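You operate a simulated robot arm through the tools that you are given. There is no shell and no other tool. Be economical: measure what you need, move in short steps, check, and stop when the job is done.

You run a simulated two-armed robot. Do the job below in one go: nothing can be reset, and whatever is moved stays where it is left.

JOB
Wipe the dust off the block in the small marker's drawer with the white wiping pad, then mark it.
Fine: pad back in its spot, focus dial at 2 cm, drawer left in. What is to be rubbed or washed off counts as gone when no trace of it is left.

The check looks at the end state, three seconds after you hand in, the way a careful person would. Anything else that was tipped, shoved, dropped, spilled or broken makes it a failure.

ROBOT AND FRAMES
Two 7-joint arms with fingered hands on one trunk, on a base that drives. Base frame: it is fixed to the floor where the robot stands at the start and does not move with it; the origin is under the middle of the robot, x ahead of it, y to its left, z up; the surface under the hand at the start is at about z = 0.8. Lengths are in m, angles in degrees, forces in N, time in s.
The left shoulder is at the start at [0.034, 0.125, 1.227], the right one opposite. With the tool pointing down near the work surface each hand reaches from about 0.34 to 0.8 m from the robot's upright axis, wherever it stands, measured 20 degrees to its own side. Places, roughly: black metal block (4x4x2 cm) [0.4, -0.3, 0.8]; blue metal block (4x4x2 cm) [0.2, -0.3, 0.8]; drawer of the small marker [0.3, -0.2, 0.8]; focus dial [0.5, -0.2, 1]; green cube (4x4x4 cm) [0.2, -0.4, 0.8]; job dial of the small marker [0.5, -0.1, 1]; purple cube (4x4x4 cm) [0.3, -0.4, 0.8]; red metal block (4x4x2 cm) [0.3, -0.2, 0.8]; small laser marker [0.5, -0.2, 0.9]; start button of the small marker [0.5, -0.3, 1]; white wiping pad (5x4x3 cm) [0.5, 0, 0.8]. Payload 4 kg a hand.
The TCP of each hand is the grasp point between the finger pads, 0.029 m short of the fingertips. In the tool frame z runs along the fingers and y along their closing line. The gripper opens to 0.1 m. The gripper's body begins 0.034 m behind the TCP. The gripper is a hand of 5 fingers: y runs from the thumb to the fingers, the wrist lies at [-0.015, -0.105, -0.177] in the tool frame, and closing takes about 1.5 s.
Orientation is told as [roll, pitch, yaw] about the base's x, y, z axes, in that order, counted from this pose: with the fingers straight down and the wrist toward the robot, the tool's x, y and z point along [0, 1, 0], [1, 0, 0] and [0, 0, -1] of the base frame.

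CONTROLS
- The arms move only by the tool apply_moves. It takes "left_rows", "right_rows" or both (then of equal length, played together; a hand with none holds still); each is a list of rows, each a list of 7 numbers: the turn, a rotation vector about the base's x, y, z in degrees, then the shift along the base's x, y, z in m, then the finger opening in m, from 0 to 0.1. In form: [[rx, ry, rz, dx, dy, dz, fingers], ...]. A call has 1 to 10 rows; each row is the pose to reach, as a shift and turn from the pose commanded when the call began. A row lasts 0.2 s, in which the tool goes at most 0.05 m and 8.6 degrees; a call with a longer step from one row to the next is refused whole, and so is a gripper value outside its range. A pose out of reach is approached as far as the arm can. The call stops where the force on the tool passes 90 N (or 10 N more than at its start, if that is more) or the arm is blocked; 0.2 s more then pass. Each finger travels about 0.045 m/s and halts on what it meets, pressing with about 23 N; the grip force reading is that of the motor and also rises with nothing between the fingers. The clock runs only during rows and for 0.2 s after the last one: add rows that repeat a pose to give the fingers time. It gives the time, the measured TCP pose, the force on the tool (base axes), the opening and the grip force at its end, in the units of the frame above (readings bear some noise), with the torque about the TCP (base axes, N m) and any sound that the robot's microphone picked up.
- Cameras (640 x 400 px; columns grow to the right, rows downward): "scene" is now at [0.122, -0.0342, 1.3527]; the picture's right is [-0.40, -0.92, 0.00], its down [-0.55, 0.24, -0.80] and it looks along [0.73, -0.32, -0.61] (base axes); focal length 214 px, centre (320, 200). "left" rides on the left gripper at [-0.066, -0.086, -0.121] in its tool frame; the picture's right is [-0.76, -0.31, 0.58], its down [0.59, -0.70, 0.40] and it looks along [0.28, 0.64, 0.71] (tool axes); focal length 247 px, centre (320, 200). "right" rides on the right gripper at [0.066, -0.086, -0.121] in its tool frame; the picture's right is [-0.76, 0.31, -0.58], its down [-0.59, -0.70, 0.40] and it looks along [-0.28, 0.64, 0.71] (tool axes); focal length 247 px, centre (320, 200). There is no depth. A picture from a camera that has moved, and an enlarged one, comes with that camera's place and axes in the base frame and with its lens.
- grab_frame(camera): a new picture of that camera. No time passes.
- slide_trunk(by): slides the trunk up (or, below 0, down) by that many m; the arms and the scene camera ride with it, the base frame stays. It gives what a move gives, with no picture.
- base_move(legs): drives the robot by 1 to 6 legs, each [ahead, turn to the left] in m and degrees, along the robot's own axes; the way and the turn of a leg run together, so that a leg with both is an arc; at most 1.5 m and 180 degrees a leg. The arms and the cameras ride along, it lands a little off, and it stops where it bumps. It gives what a move gives.
- hand_shape(shape, hand): the hand has 5 fingers and takes this shape, open, in about a second: jaw (thumb against the fingers, like two jaws); tri (thumb and two fingers); tip (a fingertip pinch); poke (one finger out to press); point (the index stretched); flat (the hand flat); cup (the hand cupped); fist (a fist). The gripper value then closes the fingers along that shape, each until it touches; the sizes above hold for jaw. It gives what a move gives, with no picture.
- turn_head(pan, tilt): turns the head with the scene camera to pan (to the left, within 80 degrees either way) and tilt (down, from -29 to 69), counted from straight ahead of the robot. It gives what a move gives.
- enlarge(camera, box): a new picture of the part [left, top, right, bottom] of that camera's present view, enlarged. No time passes.
- sign_off(): hands the job in; it is judged then, once.

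Work in short steps. Places have to be worked out from the pictures, the camera data and where the tool is seen: move nearer, look again, correct. Check each grasp and each placing, and mend what went wrong. You have 120 turns and 100 pictures in all, those below and enlarged ones among them. Open the grippers and draw the arms clear of the work before you hand the job in, unless the task says otherwise; then end with one line.

The tools are called after "Call:" as a command line: name --argument value ..., lists and objects as JSON in quotes. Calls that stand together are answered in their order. apply_moves: Moves the arms, as the interface text tells. Its arguments: {"type":"object","properties":{"left_rows":{"type":"array","items":{"type":"array","items":{"type":"number"}}},"right_rows":{"type":"array","items":{"type":"array","items":{"type":"number"}}}},"required":[]} The other tools are called the same way: slide_trunk (by) slides the trunk up or down; hand_shape (shape, hand) gives the hand a shape; base_move (legs) drives the base; turn_head (pan, tilt) turns the head that bears the scene camera; grab_frame (camera) takes a picture; enlarge (camera, box) takes an enlarged picture of a part of a camera's view; sign_off () hands the job in.

At the start:

```text
t: 0.0
left_ee_pos: [0.624, -0.0084, 1.3513]
left_tool_rot: [-0.1, 0.1, 0.0]
left_wrist_force: [0.4, 0.0, -0.3]
left_moment: [-0.04, 0.01, 0.0]
left_opening: 0.0999
left_finger_force: 0.1
left_shape: jaw
right_ee_pos: [0.3392, -0.4069, 1.3349]
right_tool_rot: [-0.1, -0.1, 0.0]
right_wrist_force: [-0.3, 0.4, -0.1]
right_moment: [0.0, -0.01, -0.01]
right_opening: 0.0997
right_finger_force: 0.1
right_shape: jaw
trunk travel left (down, up): [-0.425, 0.322]
robot x, y, heading: [0.0002, 0.0015, -0.2]
head pan, tilt: [-23.6, 37.2]
```

scene: 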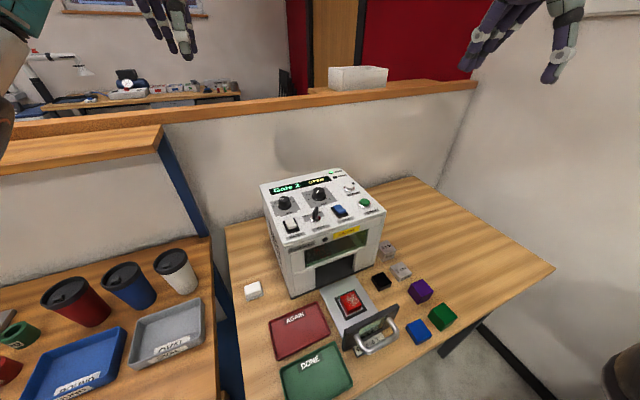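
right: 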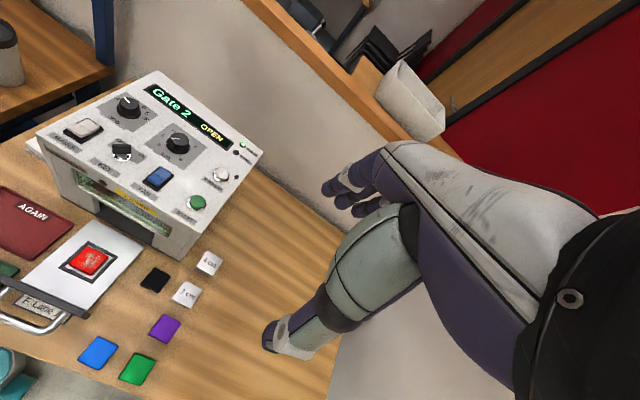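
left: 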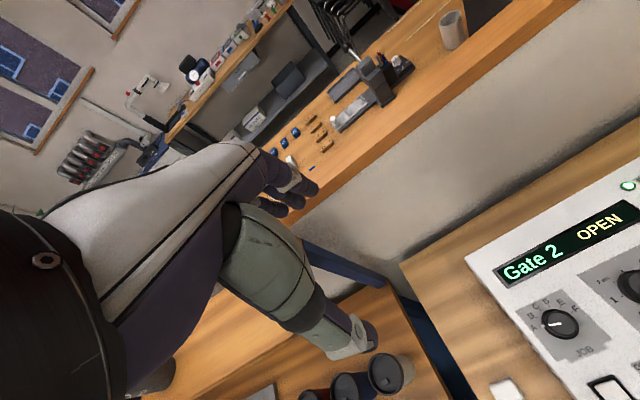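

The pictures show the marker with an open drawer holding a red block, and the pad left of the machine. I'll look closer at the panel and the drawer first.

Call:
enlarge --camera "right" --box '[30, 60, 270, 240]'

Call:
enlarge --camera "scene" --box '[220, 240, 480, 400]'

Call:
enlarge --camera "scene" --box '[250, 160, 410, 300]'

```text
2.22 times, centred on (150, 150) of right
camera zoom: at [0.2547, -0.341, 1.4567], right [0.31, -0.76, 0.58], down [-0.7, -0.59, -0.4], along [0.64, -0.28, -0.71], focal length 549 px, centre (698, 311)
```

zoom: 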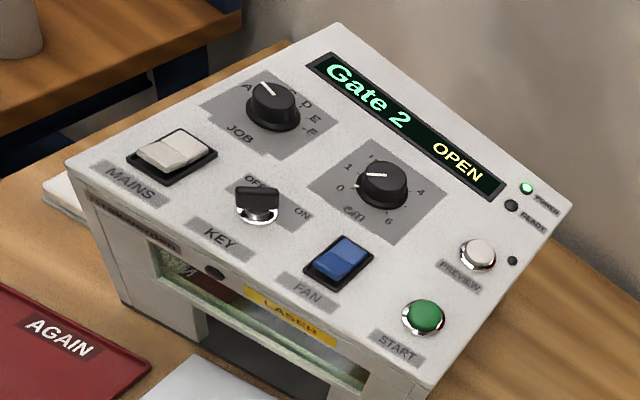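

```text
2.46 times, centred on (350, 320) of scene
camera zoom: at [0.122, -0.0342, 1.3527], right [-0.4, -0.92, 0.0], down [-0.55, 0.24, -0.8], along [0.73, -0.32, -0.61], focal length 528 px, centre (246, -95)
```

zoom: 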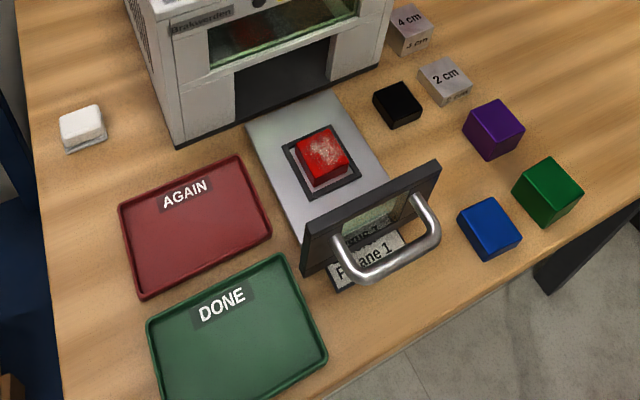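

```text
2.86 times, centred on (330, 230) of scene
camera zoom: at [0.122, -0.0342, 1.3527], right [-0.4, -0.92, 0.0], down [-0.55, 0.24, -0.8], along [0.73, -0.32, -0.61], focal length 613 px, centre (291, 114)
```

zoom: 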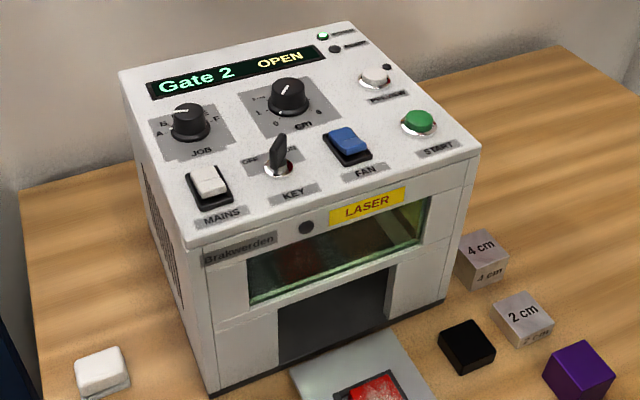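

A card lies under the drawer's handle; I zoom in on it and the dials.

Call:
enlarge --camera "scene" --box '[335, 310, 415, 360]'

Call:
enlarge --camera "right" --box '[0, 230, 160, 330]'

Call:
enlarge --camera "right" --box '[90, 80, 218, 160]'

Call:
enlarge --camera "left" --box '[480, 200, 640, 400]'

```text
8.00 times, centred on (375, 335) of scene
camera zoom: at [0.122, -0.0342, 1.3527], right [-0.4, -0.92, 0.0], down [-0.55, 0.24, -0.8], along [0.73, -0.32, -0.61], focal length 1716 px, centre (-120, -880)
```

zoom: 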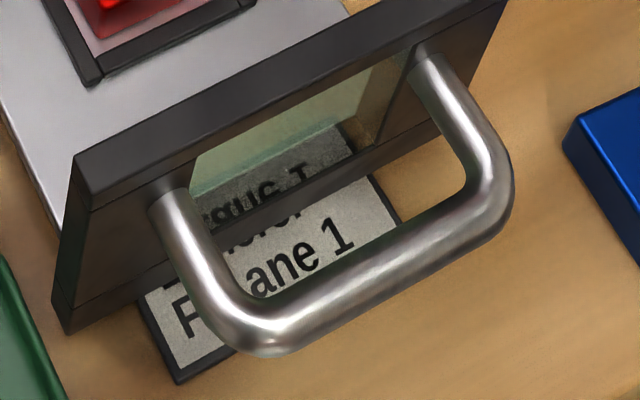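

```text
4.00 times, centred on (80, 280) of right
camera zoom: at [0.2547, -0.341, 1.4567], right [0.31, -0.76, 0.58], down [-0.7, -0.59, -0.4], along [0.64, -0.28, -0.71], focal length 988 px, centre (1280, -120)
```

zoom: 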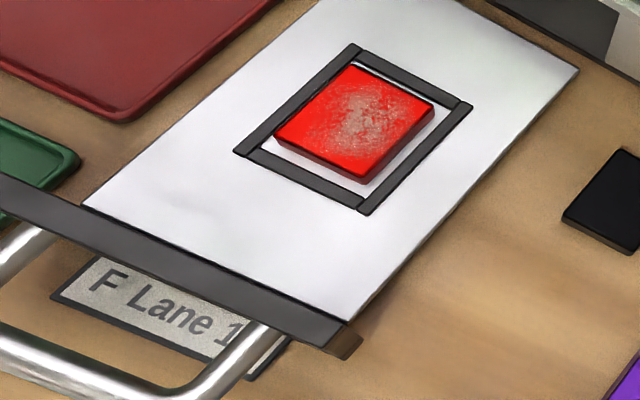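

```text
5.00 times, centred on (154, 120) of right
camera zoom: at [0.2547, -0.341, 1.4567], right [0.31, -0.76, 0.58], down [-0.7, -0.59, -0.4], along [0.64, -0.28, -0.71], focal length 1235 px, centre (1150, 600)
```

zoom: 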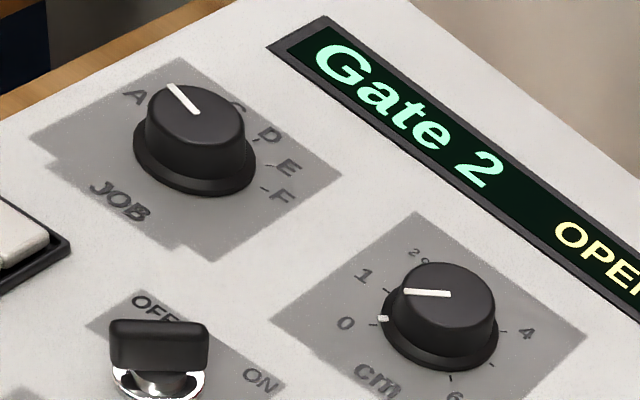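

```text
2.00 times, centred on (560, 300) of left
camera zoom: at [0.5384, -0.0738, 1.4716], right [-0.31, -0.76, -0.58], down [-0.7, 0.59, -0.4], along [0.64, 0.28, -0.71], focal length 494 px, centre (-160, 0)
```

zoom: 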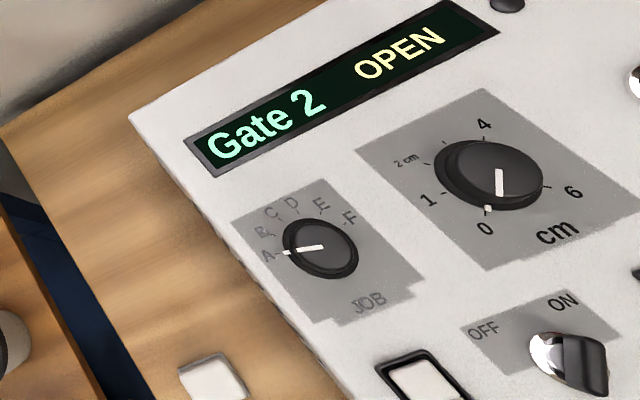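

The card is a job list (A = Gate 2 … F = Lane 1); job dial is at A, focus at 0, key state to be determined. Now I look at the pad, and at the key/switches closer.

Call:
enlarge --camera "scene" --box '[230, 265, 278, 310]'

Call:
enlarge --camera "scene" --box '[262, 180, 390, 245]'

Call:
grab_frame --camera "scene"

```text
8.89 times, centred on (254, 288) of scene
camera zoom: at [0.122, -0.0342, 1.3527], right [-0.4, -0.92, 0.0], down [-0.55, 0.24, -0.8], along [0.73, -0.32, -0.61], focal length 1906 px, centre (907, -578)
```

zoom: 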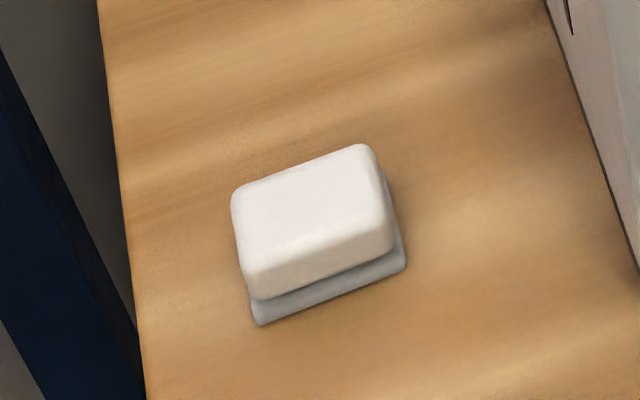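

```text
5.00 times, centred on (326, 212) of scene
camera zoom: at [0.122, -0.0342, 1.3527], right [-0.4, -0.92, 0.0], down [-0.55, 0.24, -0.8], along [0.73, -0.32, -0.61], focal length 1072 px, centre (290, 138)
```

zoom: 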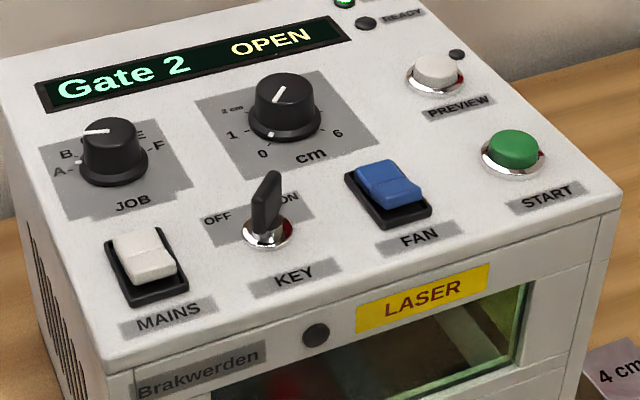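

```text
87 pictures are left
camera scene: at [0.122, -0.0342, 1.3527], right [-0.4, -0.92, 0.0], down [-0.55, 0.24, -0.8], along [0.73, -0.32, -0.61], focal length 214 px, centre (320, 200)
```

scene: 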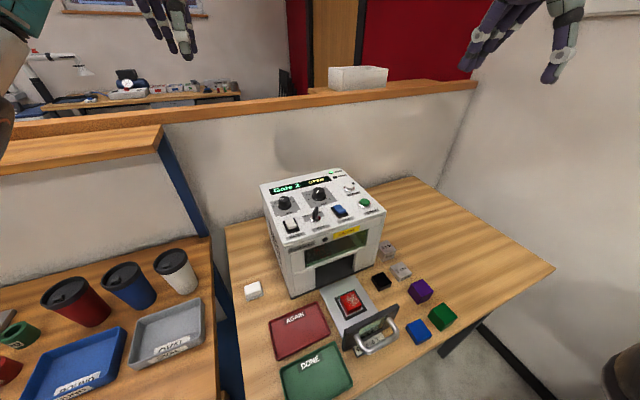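

The pad lies at about (0.466, 0.003), on a grey mat, edges along the base axes. I move the left arm aside and bring the right hand toward above the pad, high.

Call:
apply_moves --left_rows '[[0, 0, 0, -0.02, 0.04, 0, 0.1], [0, 0, 0, -0.04, 0.08, 0, 0.1], [0, 0, 0, -0.06, 0.12, 0, 0.1], [0, 0, 0, -0.08, 0.16, 0, 0.1], [0, 0, 0, -0.1, 0.2, 0, 0.1], [0, 0, 0, -0.12, 0.24, 0, 0.1], [0, 0, 0, -0.14, 0.28, 0, 0.1], [0, 0, 0, -0.15, 0.31, 0, 0.1], [0, 0, 0, -0.15, 0.31, 0, 0.1], [0, 0, 0, -0.15, 0.31, 0, 0.1]]' --right_rows '[[0, 0, 0, 0.01, 0.03, 0, 0.1], [0, 0, 0, 0.03, 0.07, 0, 0.1], [0, 0, 0, 0.05, 0.11, 0, 0.1], [0, 0, 0, 0.07, 0.15, 0, 0.1], [0, 0, 0, 0.08, 0.19, 0, 0.1], [0, 0, 0, 0.09, 0.23, 0, 0.1], [0, 0, 0, 0.1, 0.27, 0, 0.1], [0, 0, 0, 0.11, 0.31, 0, 0.1], [0, 0, 0, 0.12, 0.35, 0, 0.1], [0, 0, 0, 0.12, 0.39, 0, 0.1]]'

Call:
grab_frame --camera "right"

Call:
grab_frame --camera "scene"

```text
t: 2.2
left_ee_pos: [0.4737, 0.3011, 1.3506]
left_tool_rot: [0.0, -0.1, -0.1]
left_wrist_force: [0.0, -0.5, 0.0]
left_moment: [0.0, -0.07, 0.0]
left_opening: 0.0998
left_finger_force: 0.1
left_shape: jaw
right_ee_pos: [0.4624, -0.0542, 1.3386]
right_tool_rot: [0.3, -0.2, -0.4]
right_wrist_force: [-0.2, -0.4, -0.2]
right_moment: [0.01, -0.04, -0.02]
right_opening: 0.0997
right_finger_force: 0.1
right_shape: jaw
right hand out of reach, approached as far as the arm can: row 10
trunk travel left (down, up): [-0.425, 0.322]
robot x, y, heading: [-0.0027, 0.0036, 0.0]
head pan, tilt: [-23.6, 37.2]
```

```text
86 pictures are left
camera right: at [0.3761, 0.0121, 1.4595], right [0.3, -0.76, 0.57], down [-0.7, -0.58, -0.4], along [0.64, -0.28, -0.71], focal length 247 px, centre (320, 200)
```

right: 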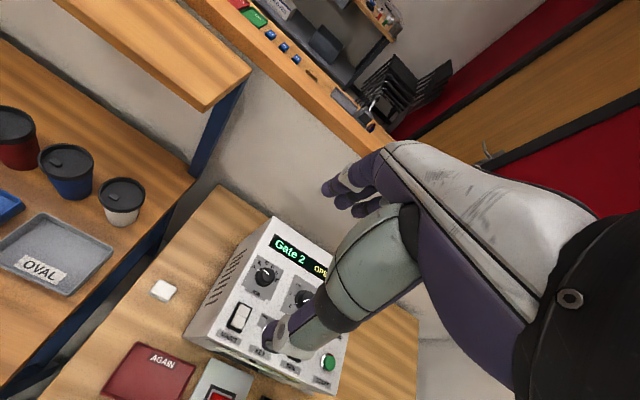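

```text
85 pictures are left
camera scene: at [0.12, -0.0342, 1.353], right [-0.4, -0.92, 0.0], down [-0.55, 0.24, -0.8], along [0.73, -0.32, -0.6], focal length 214 px, centre (320, 200)
```

scene: 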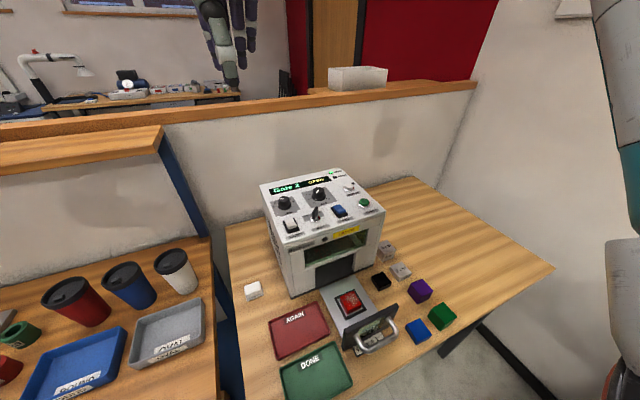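

The right hand ran out of reach slightly at that height; I try lower (still above the machine top) while moving to y≈0.

Call:
apply_moves --right_rows '[[0, 0, 0, 0, -0.01, -0.04, 0.1], [0, 0, 0, 0, -0.01, -0.08, 0.1], [0, 0, 0, 0, -0.01, -0.12, 0.1], [0, 0, 0, 0, -0.01, -0.16, 0.1], [0, 0, 0, 0, 0, -0.2, 0.1], [0, 0, 0, 0, 0.01, -0.22, 0.1], [0, 0, 0, 0, 0.02, -0.22, 0.1], [0, 0, 0, 0, 0.02, -0.22, 0.1]]'

Call:
grab_frame --camera "right"

Call:
grab_frame --camera "scene"

```text
t: 4.0
left_ee_pos: [0.4754, 0.3014, 1.3516]
left_tool_rot: [0.0, 0.1, -0.1]
left_wrist_force: [-0.7, -0.8, 0.7]
left_moment: [0.0, 0.02, 0.02]
left_opening: 0.0998
left_finger_force: 0.1
left_shape: jaw
right_ee_pos: [0.4624, -0.0308, 1.1149]
right_tool_rot: [0.0, 0.0, 0.0]
right_wrist_force: [0.3, 0.5, 1.3]
right_moment: [0.02, 0.02, 0.05]
right_opening: 0.0995
right_finger_force: 0.1
right_shape: jaw
trunk travel left (down, up): [-0.425, 0.322]
robot x, y, heading: [0.0015, 0.0002, -0.1]
head pan, tilt: [-23.6, 37.2]
```

```text
84 pictures are left
camera right: at [0.3769, 0.0342, 1.2365], right [0.31, -0.76, 0.58], down [-0.7, -0.59, -0.4], along [0.64, -0.28, -0.71], focal length 247 px, centre (320, 200)
```

right: 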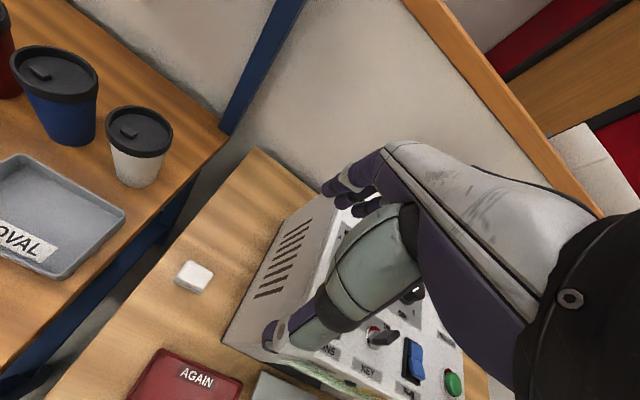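

```text
83 pictures are left
camera scene: at [0.1216, -0.0339, 1.3528], right [-0.4, -0.92, 0.0], down [-0.55, 0.24, -0.8], along [0.73, -0.32, -0.6], focal length 214 px, centre (320, 200)
```

scene: 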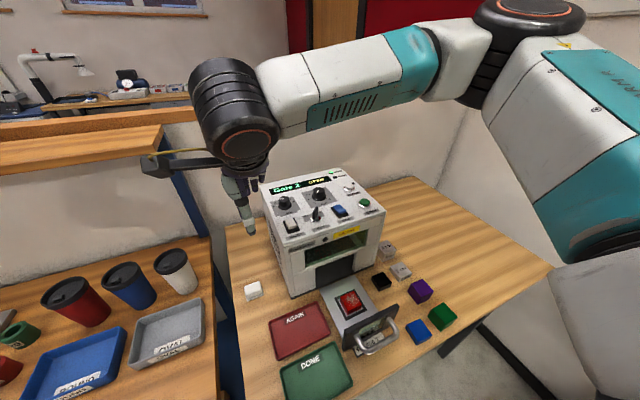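

The hand is at (0.462, -0.031, 1.115). I enlarge the pad from the wrist camera to fix its place.

Call:
enlarge --camera "right" --box '[162, 246, 226, 310]'

```text
6.25 times, centred on (194, 278) of right
camera zoom: at [0.3769, 0.0342, 1.2365], right [0.31, -0.76, 0.58], down [-0.7, -0.59, -0.4], along [0.64, -0.28, -0.71], focal length 1544 px, centre (1108, -288)
```

zoom: 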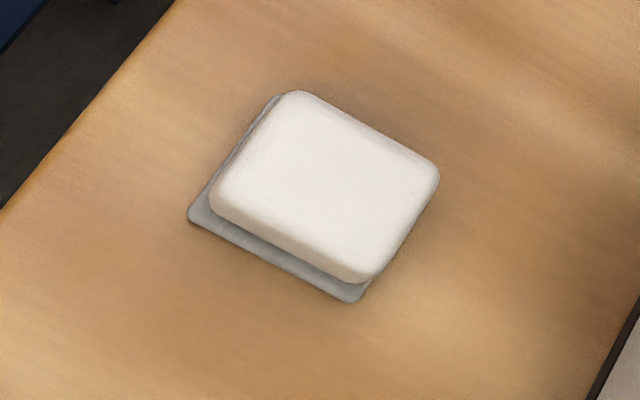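

Pad centre ≈ (0.477, 0.005), top about 0.80–0.83. I centre over it and descend to z≈0.92 then look again.

Call:
apply_moves --right_rows '[[0, 0, 0, 0.01, 0.02, -0.01, 0.1], [0, 0, 0, 0.015, 0.036, -0.04, 0.1], [0, 0, 0, 0.015, 0.036, -0.08, 0.1], [0, 0, 0, 0.015, 0.036, -0.12, 0.1], [0, 0, 0, 0.015, 0.036, -0.16, 0.1], [0, 0, 0, 0.015, 0.036, -0.195, 0.1], [0, 0, 0, 0.015, 0.036, -0.195, 0.1]]'

Call:
grab_frame --camera "right"

Call:
grab_frame --camera "scene"

```text
t: 5.4
left_ee_pos: [0.4704, 0.3029, 1.3526]
left_tool_rot: [0.0, -0.1, 0.1]
left_wrist_force: [0.5, -1.7, -0.1]
left_moment: [0.05, 0.03, 0.01]
left_opening: 0.0997
left_finger_force: 0.0
left_shape: jaw
right_ee_pos: [0.468, -0.0564, 1.0105]
right_tool_rot: [1.6, -3.3, 2.4]
right_wrist_force: [-26.5, 14.8, 53.6]
right_moment: [-2.1, -3.58, -0.27]
right_opening: 0.0998
right_finger_force: 0.0
right_shape: jaw
right hand out of reach, approached as far as the arm can: row 1, 2, 3, 4, 5, 6
trunk travel left (down, up): [-0.425, 0.322]
robot x, y, heading: [-0.0015, 0.002, -0.1]
head pan, tilt: [-23.6, 37.2]
stopped in row 6 (right hand): the force on the tool passed its limit at 99 N (the readings are from after the stop); the commanded pose is now the measured one
```

```text
81 pictures are left
camera right: at [0.3721, 0.0022, 1.1281], right [0.31, -0.76, 0.57], down [-0.65, -0.61, -0.45], along [0.69, -0.23, -0.68], focal length 247 px, centre (320, 200)
```

right: 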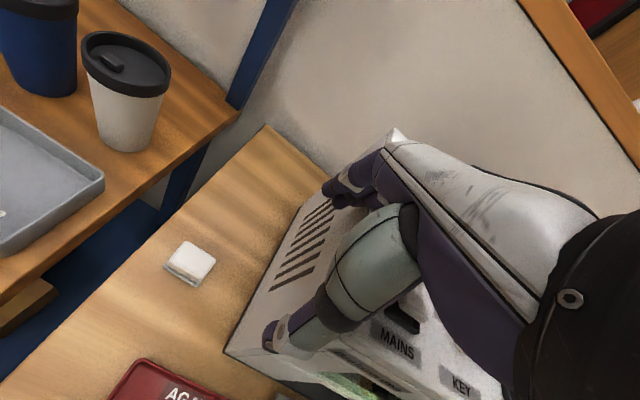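

```text
80 pictures are left
camera scene: at [0.116, -0.0335, 1.3537], right [-0.4, -0.92, 0.0], down [-0.55, 0.24, -0.8], along [0.73, -0.32, -0.6], focal length 214 px, centre (320, 200)
```

scene: 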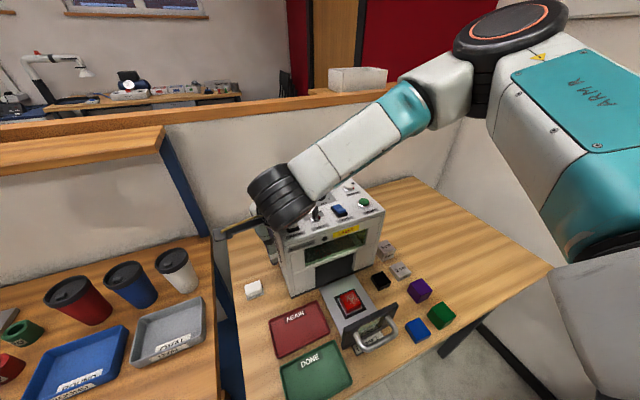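

Out of reach in y, so the hand drifted and touched the machine's edge. I lift straight up and check the machine.

Call:
apply_moves --right_rows '[[0, 0, 0, 0, 0, 0.03, 0.1], [0, 0, 0, 0, 0, 0.07, 0.1], [0, 0, 0, -0.01, 0, 0.11, 0.1], [0, 0, 0, -0.03, 0, 0.15, 0.1], [0, 0, 0, -0.06, -0.02, 0.19, 0.1], [0, 0, 0, -0.09, -0.04, 0.23, 0.1], [0, 0, 0, -0.12, -0.06, 0.27, 0.1]]'

Call:
grab_frame --camera "scene"

Call:
enlarge --camera "scene" --box '[220, 160, 460, 360]'

```text
refused: row 5 steps farther than a row can; nothing moved
```

```text
79 pictures are left
camera scene: at [0.116, -0.0335, 1.3537], right [-0.4, -0.92, 0.0], down [-0.55, 0.24, -0.8], along [0.73, -0.32, -0.6], focal length 214 px, centre (320, 200)
```

scene: 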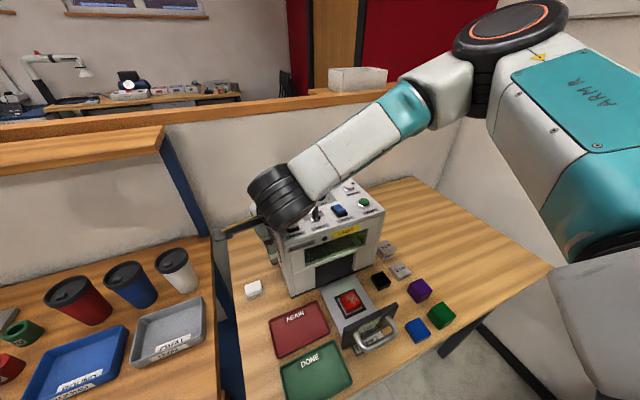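

```text
2.00 times, centred on (340, 260) of scene
camera zoom: at [0.116, -0.0335, 1.3537], right [-0.4, -0.92, 0.0], down [-0.55, 0.24, -0.8], along [0.73, -0.32, -0.6], focal length 429 px, centre (280, 80)
```

zoom: 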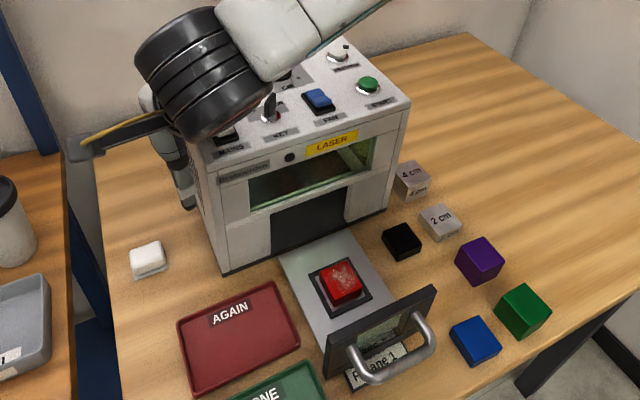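

The step was too long; same lift with smaller steps.

Call:
apply_moves --right_rows '[[0, 0, 0, 0, 0, 0.03, 0.1], [0, 0, 0, 0, 0, 0.07, 0.1], [0, 0, 0, -0.01, 0, 0.11, 0.1], [0, 0, 0, -0.03, 0, 0.15, 0.1], [0, 0, 0, -0.05, -0.01, 0.19, 0.1], [0, 0, 0, -0.08, -0.02, 0.22, 0.1], [0, 0, 0, -0.11, -0.03, 0.25, 0.1], [0, 0, 0, -0.11, -0.03, 0.25, 0.1]]'

Call:
grab_frame --camera "scene"

Call:
grab_frame --camera "right"

```text
t: 7.2
left_ee_pos: [0.4772, 0.3025, 1.3506]
left_tool_rot: [0.0, 0.2, 0.0]
left_wrist_force: [0.8, -0.5, 0.0]
left_moment: [0.0, 0.0, -0.03]
left_opening: 0.1
left_finger_force: 0.0
left_shape: jaw
right_ee_pos: [0.361, -0.0926, 1.248]
right_tool_rot: [1.1, -1.9, 1.7]
right_wrist_force: [-0.1, 0.1, 0.0]
right_moment: [0.02, -0.02, -0.02]
right_opening: 0.0999
right_finger_force: 0.0
right_shape: jaw
trunk travel left (down, up): [-0.425, 0.322]
robot x, y, heading: [-0.0024, -0.0003, 0.2]
head pan, tilt: [-23.6, 37.2]
```

```text
77 pictures are left
camera scene: at [0.1225, -0.0336, 1.3525], right [-0.4, -0.92, 0.0], down [-0.56, 0.24, -0.8], along [0.73, -0.32, -0.61], focal length 214 px, centre (320, 200)
```

scene: 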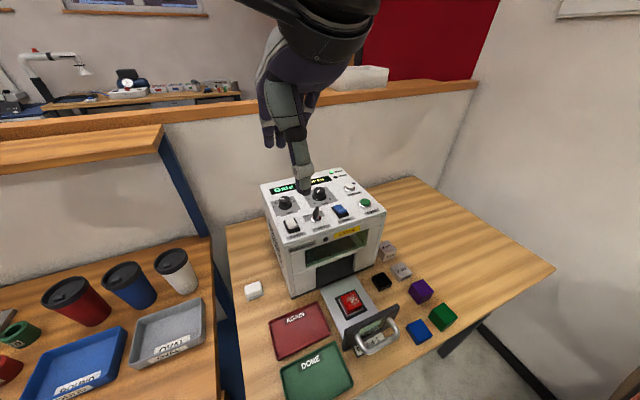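

```text
76 pictures are left
camera right: at [0.2692, -0.0317, 1.3684], right [0.31, -0.76, 0.57], down [-0.67, -0.6, -0.43], along [0.67, -0.25, -0.7], focal length 247 px, centre (320, 200)
```

right: 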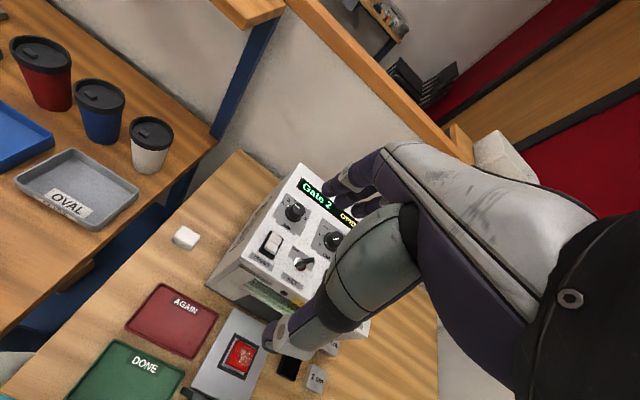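

The machine and drawer show unchanged in place. The right arm can't reach inward that far, so I turn the base 20° left to bring pad and machine to its side.

Call:
base_move --legs '[[0, 20]]'

Call:
turn_head --pan -43 --tilt 40

Call:
grab_frame --camera "scene"

Call:
grab_frame --camera "right"

```text
t: 8.7
left_ee_pos: [0.3391, 0.4476, 1.351]
left_tool_rot: [0.0, 0.0, 20.3]
left_wrist_force: [0.6, -0.2, 0.5]
left_moment: [0.02, 0.0, 0.01]
left_opening: 0.0999
left_finger_force: 0.1
left_shape: jaw
right_ee_pos: [0.3682, 0.0386, 1.2483]
right_tool_rot: [1.0, -2.0, 21.9]
right_wrist_force: [0.2, -0.1, 0.3]
right_moment: [0.0, -0.01, 0.03]
right_opening: 0.1
right_finger_force: 0.1
right_shape: jaw
trunk travel left (down, up): [-0.425, 0.322]
robot x, y, heading: [-0.0011, -0.0024, 20.7]
head pan, tilt: [-23.6, 37.2]
```

```text
t: 9.5
left_ee_pos: [0.3398, 0.4479, 1.3497]
left_tool_rot: [0.0, 0.0, 20.4]
left_wrist_force: [-0.4, 0.1, -0.7]
left_moment: [0.01, 0.03, 0.03]
left_opening: 0.0999
left_finger_force: 0.0
left_shape: jaw
right_ee_pos: [0.3694, 0.038, 1.2497]
right_tool_rot: [1.2, -2.1, 21.9]
right_wrist_force: [0.2, -0.1, 0.6]
right_moment: [0.02, 0.01, -0.01]
right_opening: 0.0999
right_finger_force: 0.1
right_shape: jaw
trunk travel left (down, up): [-0.425, 0.322]
robot x, y, heading: [-0.003, 0.001, 20.6]
head pan, tilt: [-43.0, 40.0]
```

```text
75 pictures are left
camera scene: at [0.1178, -0.0166, 1.3486], right [-0.38, -0.92, 0.0], down [-0.59, 0.25, -0.77], along [0.71, -0.29, -0.64], focal length 214 px, centre (320, 200)
```

scene: 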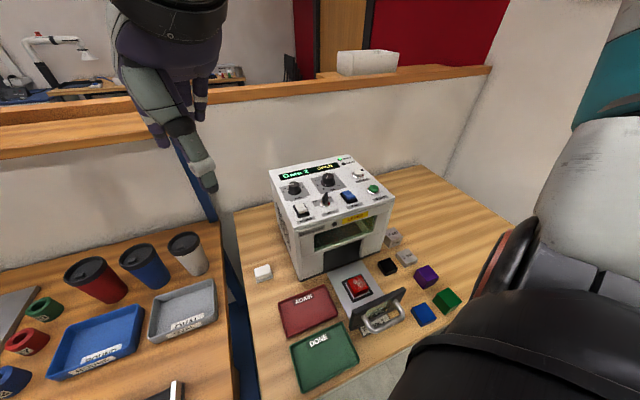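

```text
74 pictures are left
camera right: at [0.2629, 0.0636, 1.3686], right [0.55, -0.6, 0.57], down [-0.42, -0.8, -0.43], along [0.72, 0.0, -0.7], focal length 247 px, centre (320, 200)
```

right: 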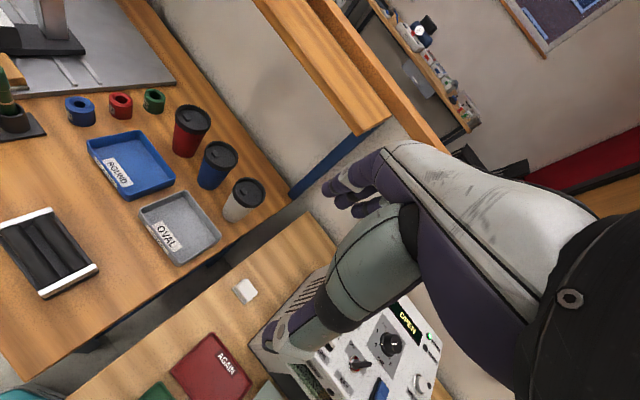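

Turned 20.6°. Now rotate the hand back to yaw 0 and go above the pad at z≈1.08, checking reach.

Call:
apply_moves --right_rows '[[-0.4, 0.7, -7, 0.02, -0.006, -0.02, 0.1], [-0.8, 1.4, -14, 0.05, -0.016, -0.04, 0.1], [-1.2, 2.1, -21.9, 0.08, -0.025, -0.07, 0.1], [-1.2, 2.1, -21.9, 0.108, -0.033, -0.1, 0.1], [-1.2, 2.1, -21.9, 0.108, -0.033, -0.14, 0.1], [-1.2, 2.1, -21.9, 0.108, -0.033, -0.17, 0.1], [-1.2, 2.1, -21.9, 0.108, -0.033, -0.17, 0.1]]'

Call:
grab_frame --camera "right"

```text
t: 11.1
left_ee_pos: [0.3398, 0.4482, 1.3497]
left_tool_rot: [0.0, 0.0, 20.5]
left_wrist_force: [1.0, 0.1, -0.3]
left_moment: [0.0, -0.02, -0.01]
left_opening: 0.0999
left_finger_force: 0.1
left_shape: jaw
right_ee_pos: [0.477, 0.0042, 1.0775]
right_tool_rot: [0.4, 0.2, 0.1]
right_wrist_force: [-0.4, -0.2, 0.1]
right_moment: [0.02, 0.03, 0.0]
right_opening: 0.0998
right_finger_force: 0.0
right_shape: jaw
trunk travel left (down, up): [-0.425, 0.322]
robot x, y, heading: [0.0003, -0.0033, 20.7]
head pan, tilt: [-43.0, 40.0]
```

```text
73 pictures are left
camera right: at [0.3916, 0.0691, 1.1998], right [0.31, -0.76, 0.57], down [-0.7, -0.59, -0.4], along [0.64, -0.28, -0.72], focal length 247 px, centre (320, 200)
```

right: 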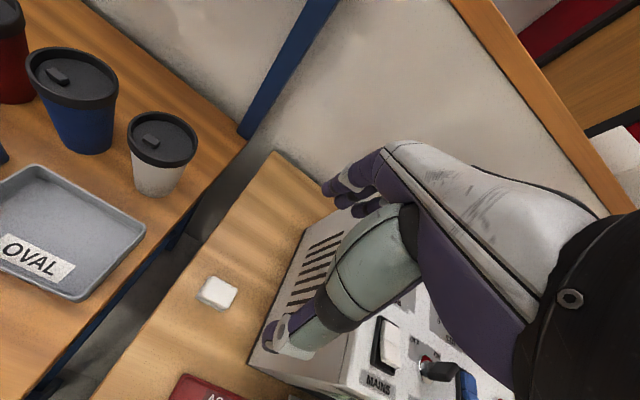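

Reached (0.477, 0.004). Pad estimate (0.478, 0.006) agrees. Descend to z≈0.90 and check.

Call:
apply_moves --right_rows '[[0, 0, 0, 0.001, 0.002, -0.04, 0.1], [0, 0, 0, 0.001, 0.002, -0.08, 0.1], [0, 0, 0, 0.001, 0.002, -0.12, 0.1], [0, 0, 0, 0.001, 0.002, -0.16, 0.1], [0, 0, 0, 0.001, 0.002, -0.18, 0.1], [0, 0, 0, 0.001, 0.002, -0.18, 0.1]]'

Call:
grab_frame --camera "right"

Call:
grab_frame --camera "scene"

```text
t: 12.5
left_ee_pos: [0.3404, 0.4487, 1.3511]
left_tool_rot: [-0.1, 0.0, 20.5]
left_wrist_force: [-0.5, -0.8, -0.5]
left_moment: [0.01, 0.0, 0.01]
left_opening: 0.1
left_finger_force: 0.1
left_shape: jaw
right_ee_pos: [0.4802, -0.0008, 0.9066]
right_tool_rot: [0.4, 0.3, 0.1]
right_wrist_force: [-0.4, -0.4, -1.1]
right_moment: [0.02, -0.02, 0.01]
right_opening: 0.1
right_finger_force: 0.1
right_shape: jaw
right hand out of reach, approached as far as the arm can: row 5, 6
trunk travel left (down, up): [-0.425, 0.322]
robot x, y, heading: [-0.003, -0.0013, 20.7]
head pan, tilt: [-43.0, 40.0]
```

```text
72 pictures are left
camera right: at [0.3947, 0.065, 1.029], right [0.31, -0.76, 0.57], down [-0.7, -0.59, -0.4], along [0.64, -0.28, -0.72], focal length 247 px, centre (320, 200)
```

right: 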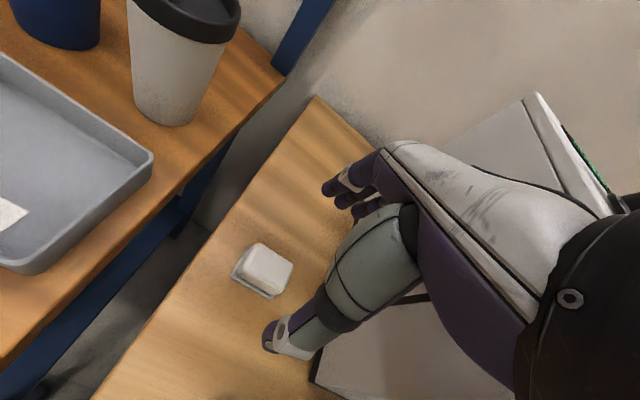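

```text
71 pictures are left
camera scene: at [0.118, -0.0166, 1.3486], right [-0.38, -0.92, 0.0], down [-0.59, 0.25, -0.77], along [0.71, -0.29, -0.64], focal length 214 px, centre (320, 200)
```

scene: 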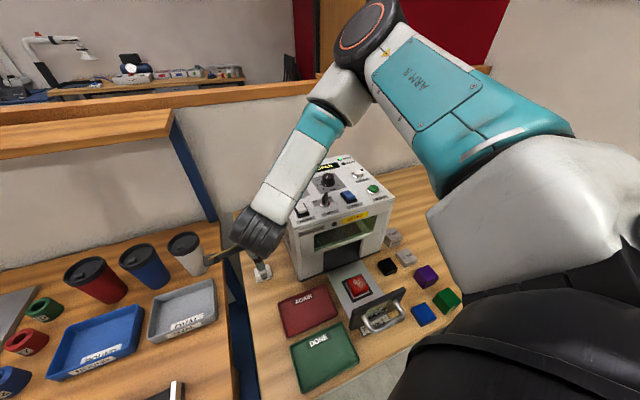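

The arm's downward limit is hit at z≈0.905. I raise the hand a bit relative to the shoulder and lower the trunk 10 cm to get margin.

Call:
apply_moves --right_rows '[[0, 0, 0, 0, 0, 0.04, 0.1], [0, 0, 0, 0, 0, 0.07, 0.1], [0, 0, 0, 0, 0, 0.07, 0.1]]'

Call:
slide_trunk --by -0.08

Call:
grab_frame --camera "right"

Call:
grab_frame --camera "scene"

```text
t: 13.3
left_ee_pos: [0.3407, 0.4492, 1.3512]
left_tool_rot: [0.0, 0.0, 20.5]
left_wrist_force: [0.2, 0.4, 0.8]
left_moment: [-0.01, 0.01, -0.03]
left_opening: 0.0998
left_finger_force: 0.1
left_shape: jaw
right_ee_pos: [0.4795, -0.0003, 0.9771]
right_tool_rot: [0.3, 0.4, 0.2]
right_wrist_force: [-0.2, -0.4, -0.2]
right_moment: [0.03, 0.01, -0.01]
right_opening: 0.1
right_finger_force: 0.1
right_shape: jaw
trunk travel left (down, up): [-0.425, 0.322]
robot x, y, heading: [0.0011, -0.0039, 20.4]
head pan, tilt: [-43.0, 40.0]
```

```text
t: 14.5
left_ee_pos: [0.3394, 0.4476, 1.2716]
left_tool_rot: [0.1, 0.0, 20.4]
left_wrist_force: [-0.1, -1.1, 0.2]
left_moment: [0.03, -0.03, -0.06]
left_opening: 0.0997
left_finger_force: 0.0
left_shape: jaw
right_ee_pos: [0.4797, 0.0009, 0.8967]
right_tool_rot: [0.4, 0.2, 0.2]
right_wrist_force: [-0.5, -1.0, 0.2]
right_moment: [0.0, -0.01, 0.01]
right_opening: 0.0998
right_finger_force: 0.1
right_shape: jaw
trunk travel left (down, up): [-0.345, 0.402]
robot x, y, heading: [0.001, -0.0026, 20.6]
head pan, tilt: [-43.0, 40.0]
```

```text
70 pictures are left
camera right: at [0.3945, 0.0656, 1.0189], right [0.31, -0.76, 0.57], down [-0.7, -0.59, -0.4], along [0.64, -0.28, -0.72], focal length 247 px, centre (320, 200)
```

right: 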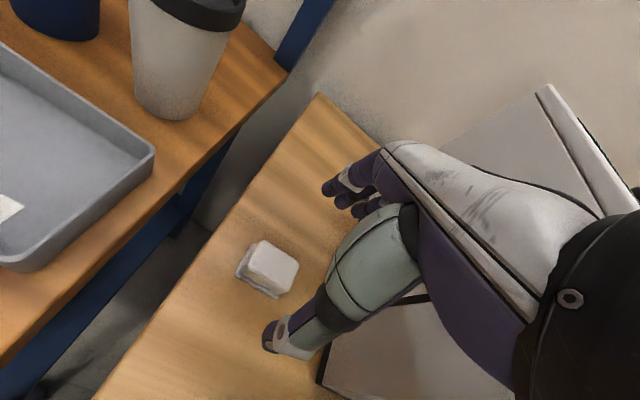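

```text
69 pictures are left
camera scene: at [0.1319, -0.0115, 1.2674], right [-0.38, -0.92, 0.0], down [-0.59, 0.25, -0.77], along [0.71, -0.29, -0.64], focal length 214 px, centre (320, 200)
```

scene: 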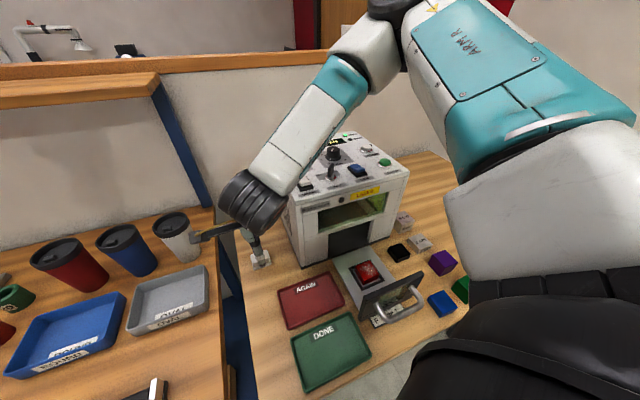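

Pad top at z≈0.82–0.83 around (0.476, 0.004), nearly under the TCP. I descend to z≈0.842 and look before closing.

Call:
apply_moves --right_rows '[[0, 0, 0, -0.003, 0.004, -0.02, 0.1], [0, 0, 0, -0.003, 0.004, -0.04, 0.1], [0, 0, 0, -0.003, 0.004, -0.055, 0.1], [0, 0, 0, -0.003, 0.004, -0.055, 0.1]]'

Call:
grab_frame --camera "right"

Call:
enlarge --camera "scene" --box '[210, 190, 310, 290]'

```text
t: 15.5
left_ee_pos: [0.3422, 0.4492, 1.27]
left_tool_rot: [-0.1, 0.0, 20.3]
left_wrist_force: [-0.3, -0.1, 0.2]
left_moment: [0.01, 0.01, -0.02]
left_opening: 0.0997
left_finger_force: 0.1
left_shape: jaw
right_ee_pos: [0.4786, 0.0033, 0.8421]
right_tool_rot: [0.4, 0.3, 0.2]
right_wrist_force: [0.0, 0.5, 0.0]
right_moment: [-0.03, 0.03, -0.01]
right_opening: 0.1001
right_finger_force: 0.1
right_shape: jaw
trunk travel left (down, up): [-0.345, 0.402]
robot x, y, heading: [-0.0004, 0.0, 20.8]
head pan, tilt: [-43.0, 40.0]
```

```text
68 pictures are left
camera right: at [0.3935, 0.0701, 0.9642], right [0.31, -0.76, 0.57], down [-0.7, -0.59, -0.4], along [0.64, -0.28, -0.72], focal length 247 px, centre (320, 200)
```

right: 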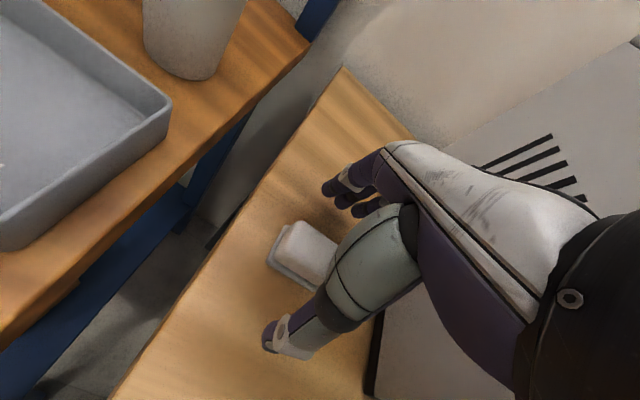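

```text
4.00 times, centred on (260, 240) of scene
camera zoom: at [0.1323, -0.0113, 1.2673], right [-0.38, -0.92, 0.0], down [-0.59, 0.25, -0.77], along [0.71, -0.29, -0.64], focal length 858 px, centre (560, 40)
```

zoom: 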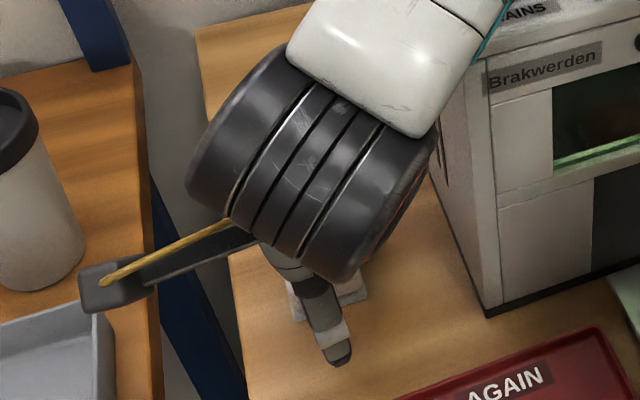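

Fingers straddle the pad. Lower 5 mm more and close.

Call:
apply_moves --right_rows '[[0, 0, 0, -0.002, 0, -0.005, 0.1], [0, 0, 0, -0.002, 0, -0.005, 0.05], [0, 0, 0, -0.002, 0, -0.005, 0.03], [0, 0, 0, -0.002, 0, -0.005, 0.02], [0, 0, 0, -0.002, 0, -0.005, 0.02], [0, 0, 0, -0.002, 0, -0.005, 0.02], [0, 0, 0, -0.002, 0, -0.005, 0.02], [0, 0, 0, -0.002, 0, -0.005, 0.02], [0, 0, 0, -0.002, 0, -0.005, 0.02], [0, 0, 0, -0.002, 0, -0.005, 0.02]]'

Call:
grab_frame --camera "right"

```text
t: 17.7
left_ee_pos: [0.3402, 0.4481, 1.2715]
left_tool_rot: [-0.1, 0.0, 20.4]
left_wrist_force: [0.2, -0.4, 0.4]
left_moment: [0.01, 0.02, -0.01]
left_opening: 0.0998
left_finger_force: 0.1
left_shape: jaw
right_ee_pos: [0.4761, 0.0066, 0.8369]
right_tool_rot: [0.3, 0.3, 0.2]
right_wrist_force: [-0.4, -0.9, 0.7]
right_moment: [0.01, 0.01, 0.03]
right_opening: 0.0243
right_finger_force: 22.9
right_shape: jaw
trunk travel left (down, up): [-0.345, 0.402]
robot x, y, heading: [0.0007, -0.0006, 20.5]
head pan, tilt: [-43.0, 40.0]
```

```text
66 pictures are left
camera right: at [0.3911, 0.0706, 0.9589], right [0.31, -0.76, 0.57], down [-0.7, -0.59, -0.4], along [0.64, -0.28, -0.72], focal length 247 px, centre (320, 200)
```

right: 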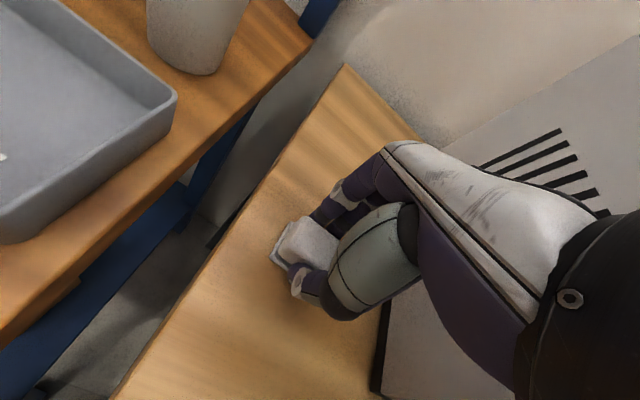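

Gripped at opening 0.024 with 23 N. Lift 6 cm and check the hold and the spot beneath.

Call:
apply_moves --right_rows '[[0, 0, 0, 0, 0, 0.02, 0.02], [0, 0, 0, 0, 0, 0.05, 0.02], [0, 0, 0, 0, 0, 0.09, 0.02], [0, 0, 0, 0, 0, 0.09, 0.02]]'

Call:
grab_frame --camera "right"

Call:
enlarge --camera "scene" --box '[210, 170, 310, 290]'

```text
t: 18.7
left_ee_pos: [0.3418, 0.4482, 1.27]
left_tool_rot: [0.0, 0.1, 20.5]
left_wrist_force: [0.4, 0.8, 0.5]
left_moment: [0.0, 0.03, -0.04]
left_opening: 0.0995
left_finger_force: 0.0
left_shape: jaw
right_ee_pos: [0.4753, 0.0064, 0.927]
right_tool_rot: [0.3, 0.2, 0.0]
right_wrist_force: [0.8, -0.5, -1.8]
right_moment: [-0.01, -0.01, 0.0]
right_opening: 0.0244
right_finger_force: 23.0
right_shape: jaw
trunk travel left (down, up): [-0.345, 0.402]
robot x, y, heading: [-0.0047, 0.0016, 20.7]
head pan, tilt: [-43.0, 40.0]
```

```text
65 pictures are left
camera right: at [0.3904, 0.0711, 1.0496], right [0.31, -0.76, 0.57], down [-0.7, -0.59, -0.4], along [0.64, -0.28, -0.72], focal length 247 px, centre (320, 200)
```

right: 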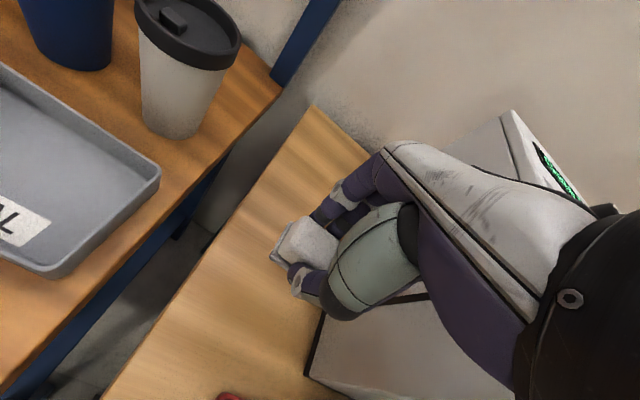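

```text
3.33 times, centred on (260, 230) of scene
camera zoom: at [0.1328, -0.0112, 1.2671], right [-0.38, -0.92, 0.0], down [-0.59, 0.25, -0.77], along [0.71, -0.29, -0.64], focal length 715 px, centre (520, 100)
```

zoom: 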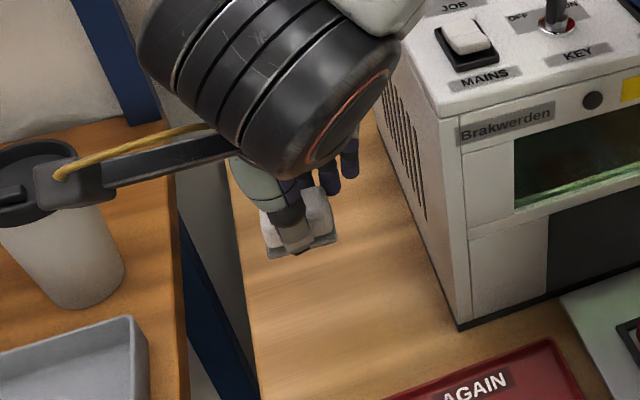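

The pad is held firmly (its grey sole comes along; spot was TCP (0.476, 0.006, 0.837)). Now back toward the robot, then across to above the block at (0.338, -0.210).

Call:
apply_moves --right_rows '[[0, 0, 0, 0, 0, 0.04, 0.02], [0, 0, 0, -0.04, 0, 0.06, 0.02], [0, 0, 0, -0.08, 0, 0.07, 0.02], [0, 0, 0, -0.12, 0, 0.07, 0.02], [0, 0, 0, -0.137, -0.04, 0.07, 0.02], [0, 0, 0, -0.137, -0.08, 0.07, 0.02], [0, 0, 0, -0.137, -0.12, 0.07, 0.02], [0, 0, 0, -0.137, -0.16, 0.07, 0.02], [0, 0, 0, -0.137, -0.2, 0.07, 0.02], [0, 0, 0, -0.137, -0.216, 0.07, 0.02]]'

Call:
grab_frame --camera "right"

Call:
grab_frame --camera "scene"

```text
t: 20.4
left_ee_pos: [0.3391, 0.4516, 1.2696]
left_tool_rot: [-0.1, 0.0, 20.4]
left_wrist_force: [0.3, -0.7, 0.2]
left_moment: [0.1, 0.03, 0.04]
left_opening: 0.0997
left_finger_force: 0.1
left_shape: jaw
right_ee_pos: [0.4576, -0.0575, 1.0392]
right_tool_rot: [3.5, 0.7, 3.4]
right_wrist_force: [-11.5, 57.8, -5.6]
right_moment: [1.24, 0.29, 0.41]
right_opening: 0.0246
right_finger_force: 23.2
right_shape: jaw
right hand out of reach, approached as far as the arm can: row 3, 4, 5, 6, 7, 8
trunk travel left (down, up): [-0.345, 0.402]
robot x, y, heading: [-0.0007, 0.0002, 20.9]
head pan, tilt: [-43.0, 40.0]
stopped in row 8 (right hand): the force on the tool passed its limit at 106 N (the readings are from after the stop); the commanded pose is now the measured one
```

```text
63 pictures are left
camera right: at [0.3696, -0.0036, 1.1644], right [0.36, -0.77, 0.53], down [-0.67, -0.61, -0.42], along [0.64, -0.2, -0.74], focal length 247 px, centre (320, 200)
```

right: 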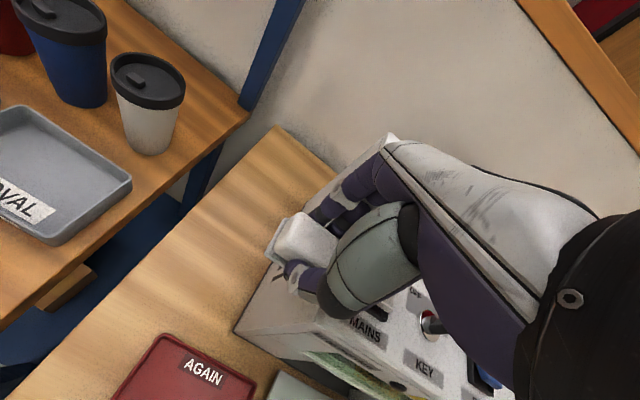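

```text
62 pictures are left
camera scene: at [0.1324, -0.0079, 1.2673], right [-0.38, -0.93, 0.0], down [-0.6, 0.24, -0.77], along [0.71, -0.29, -0.64], focal length 214 px, centre (320, 200)
```

scene: 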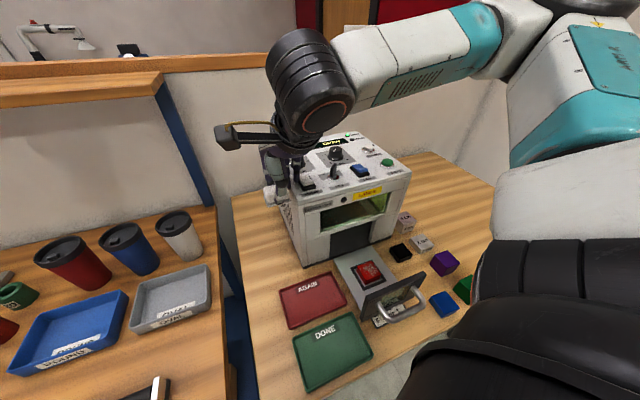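

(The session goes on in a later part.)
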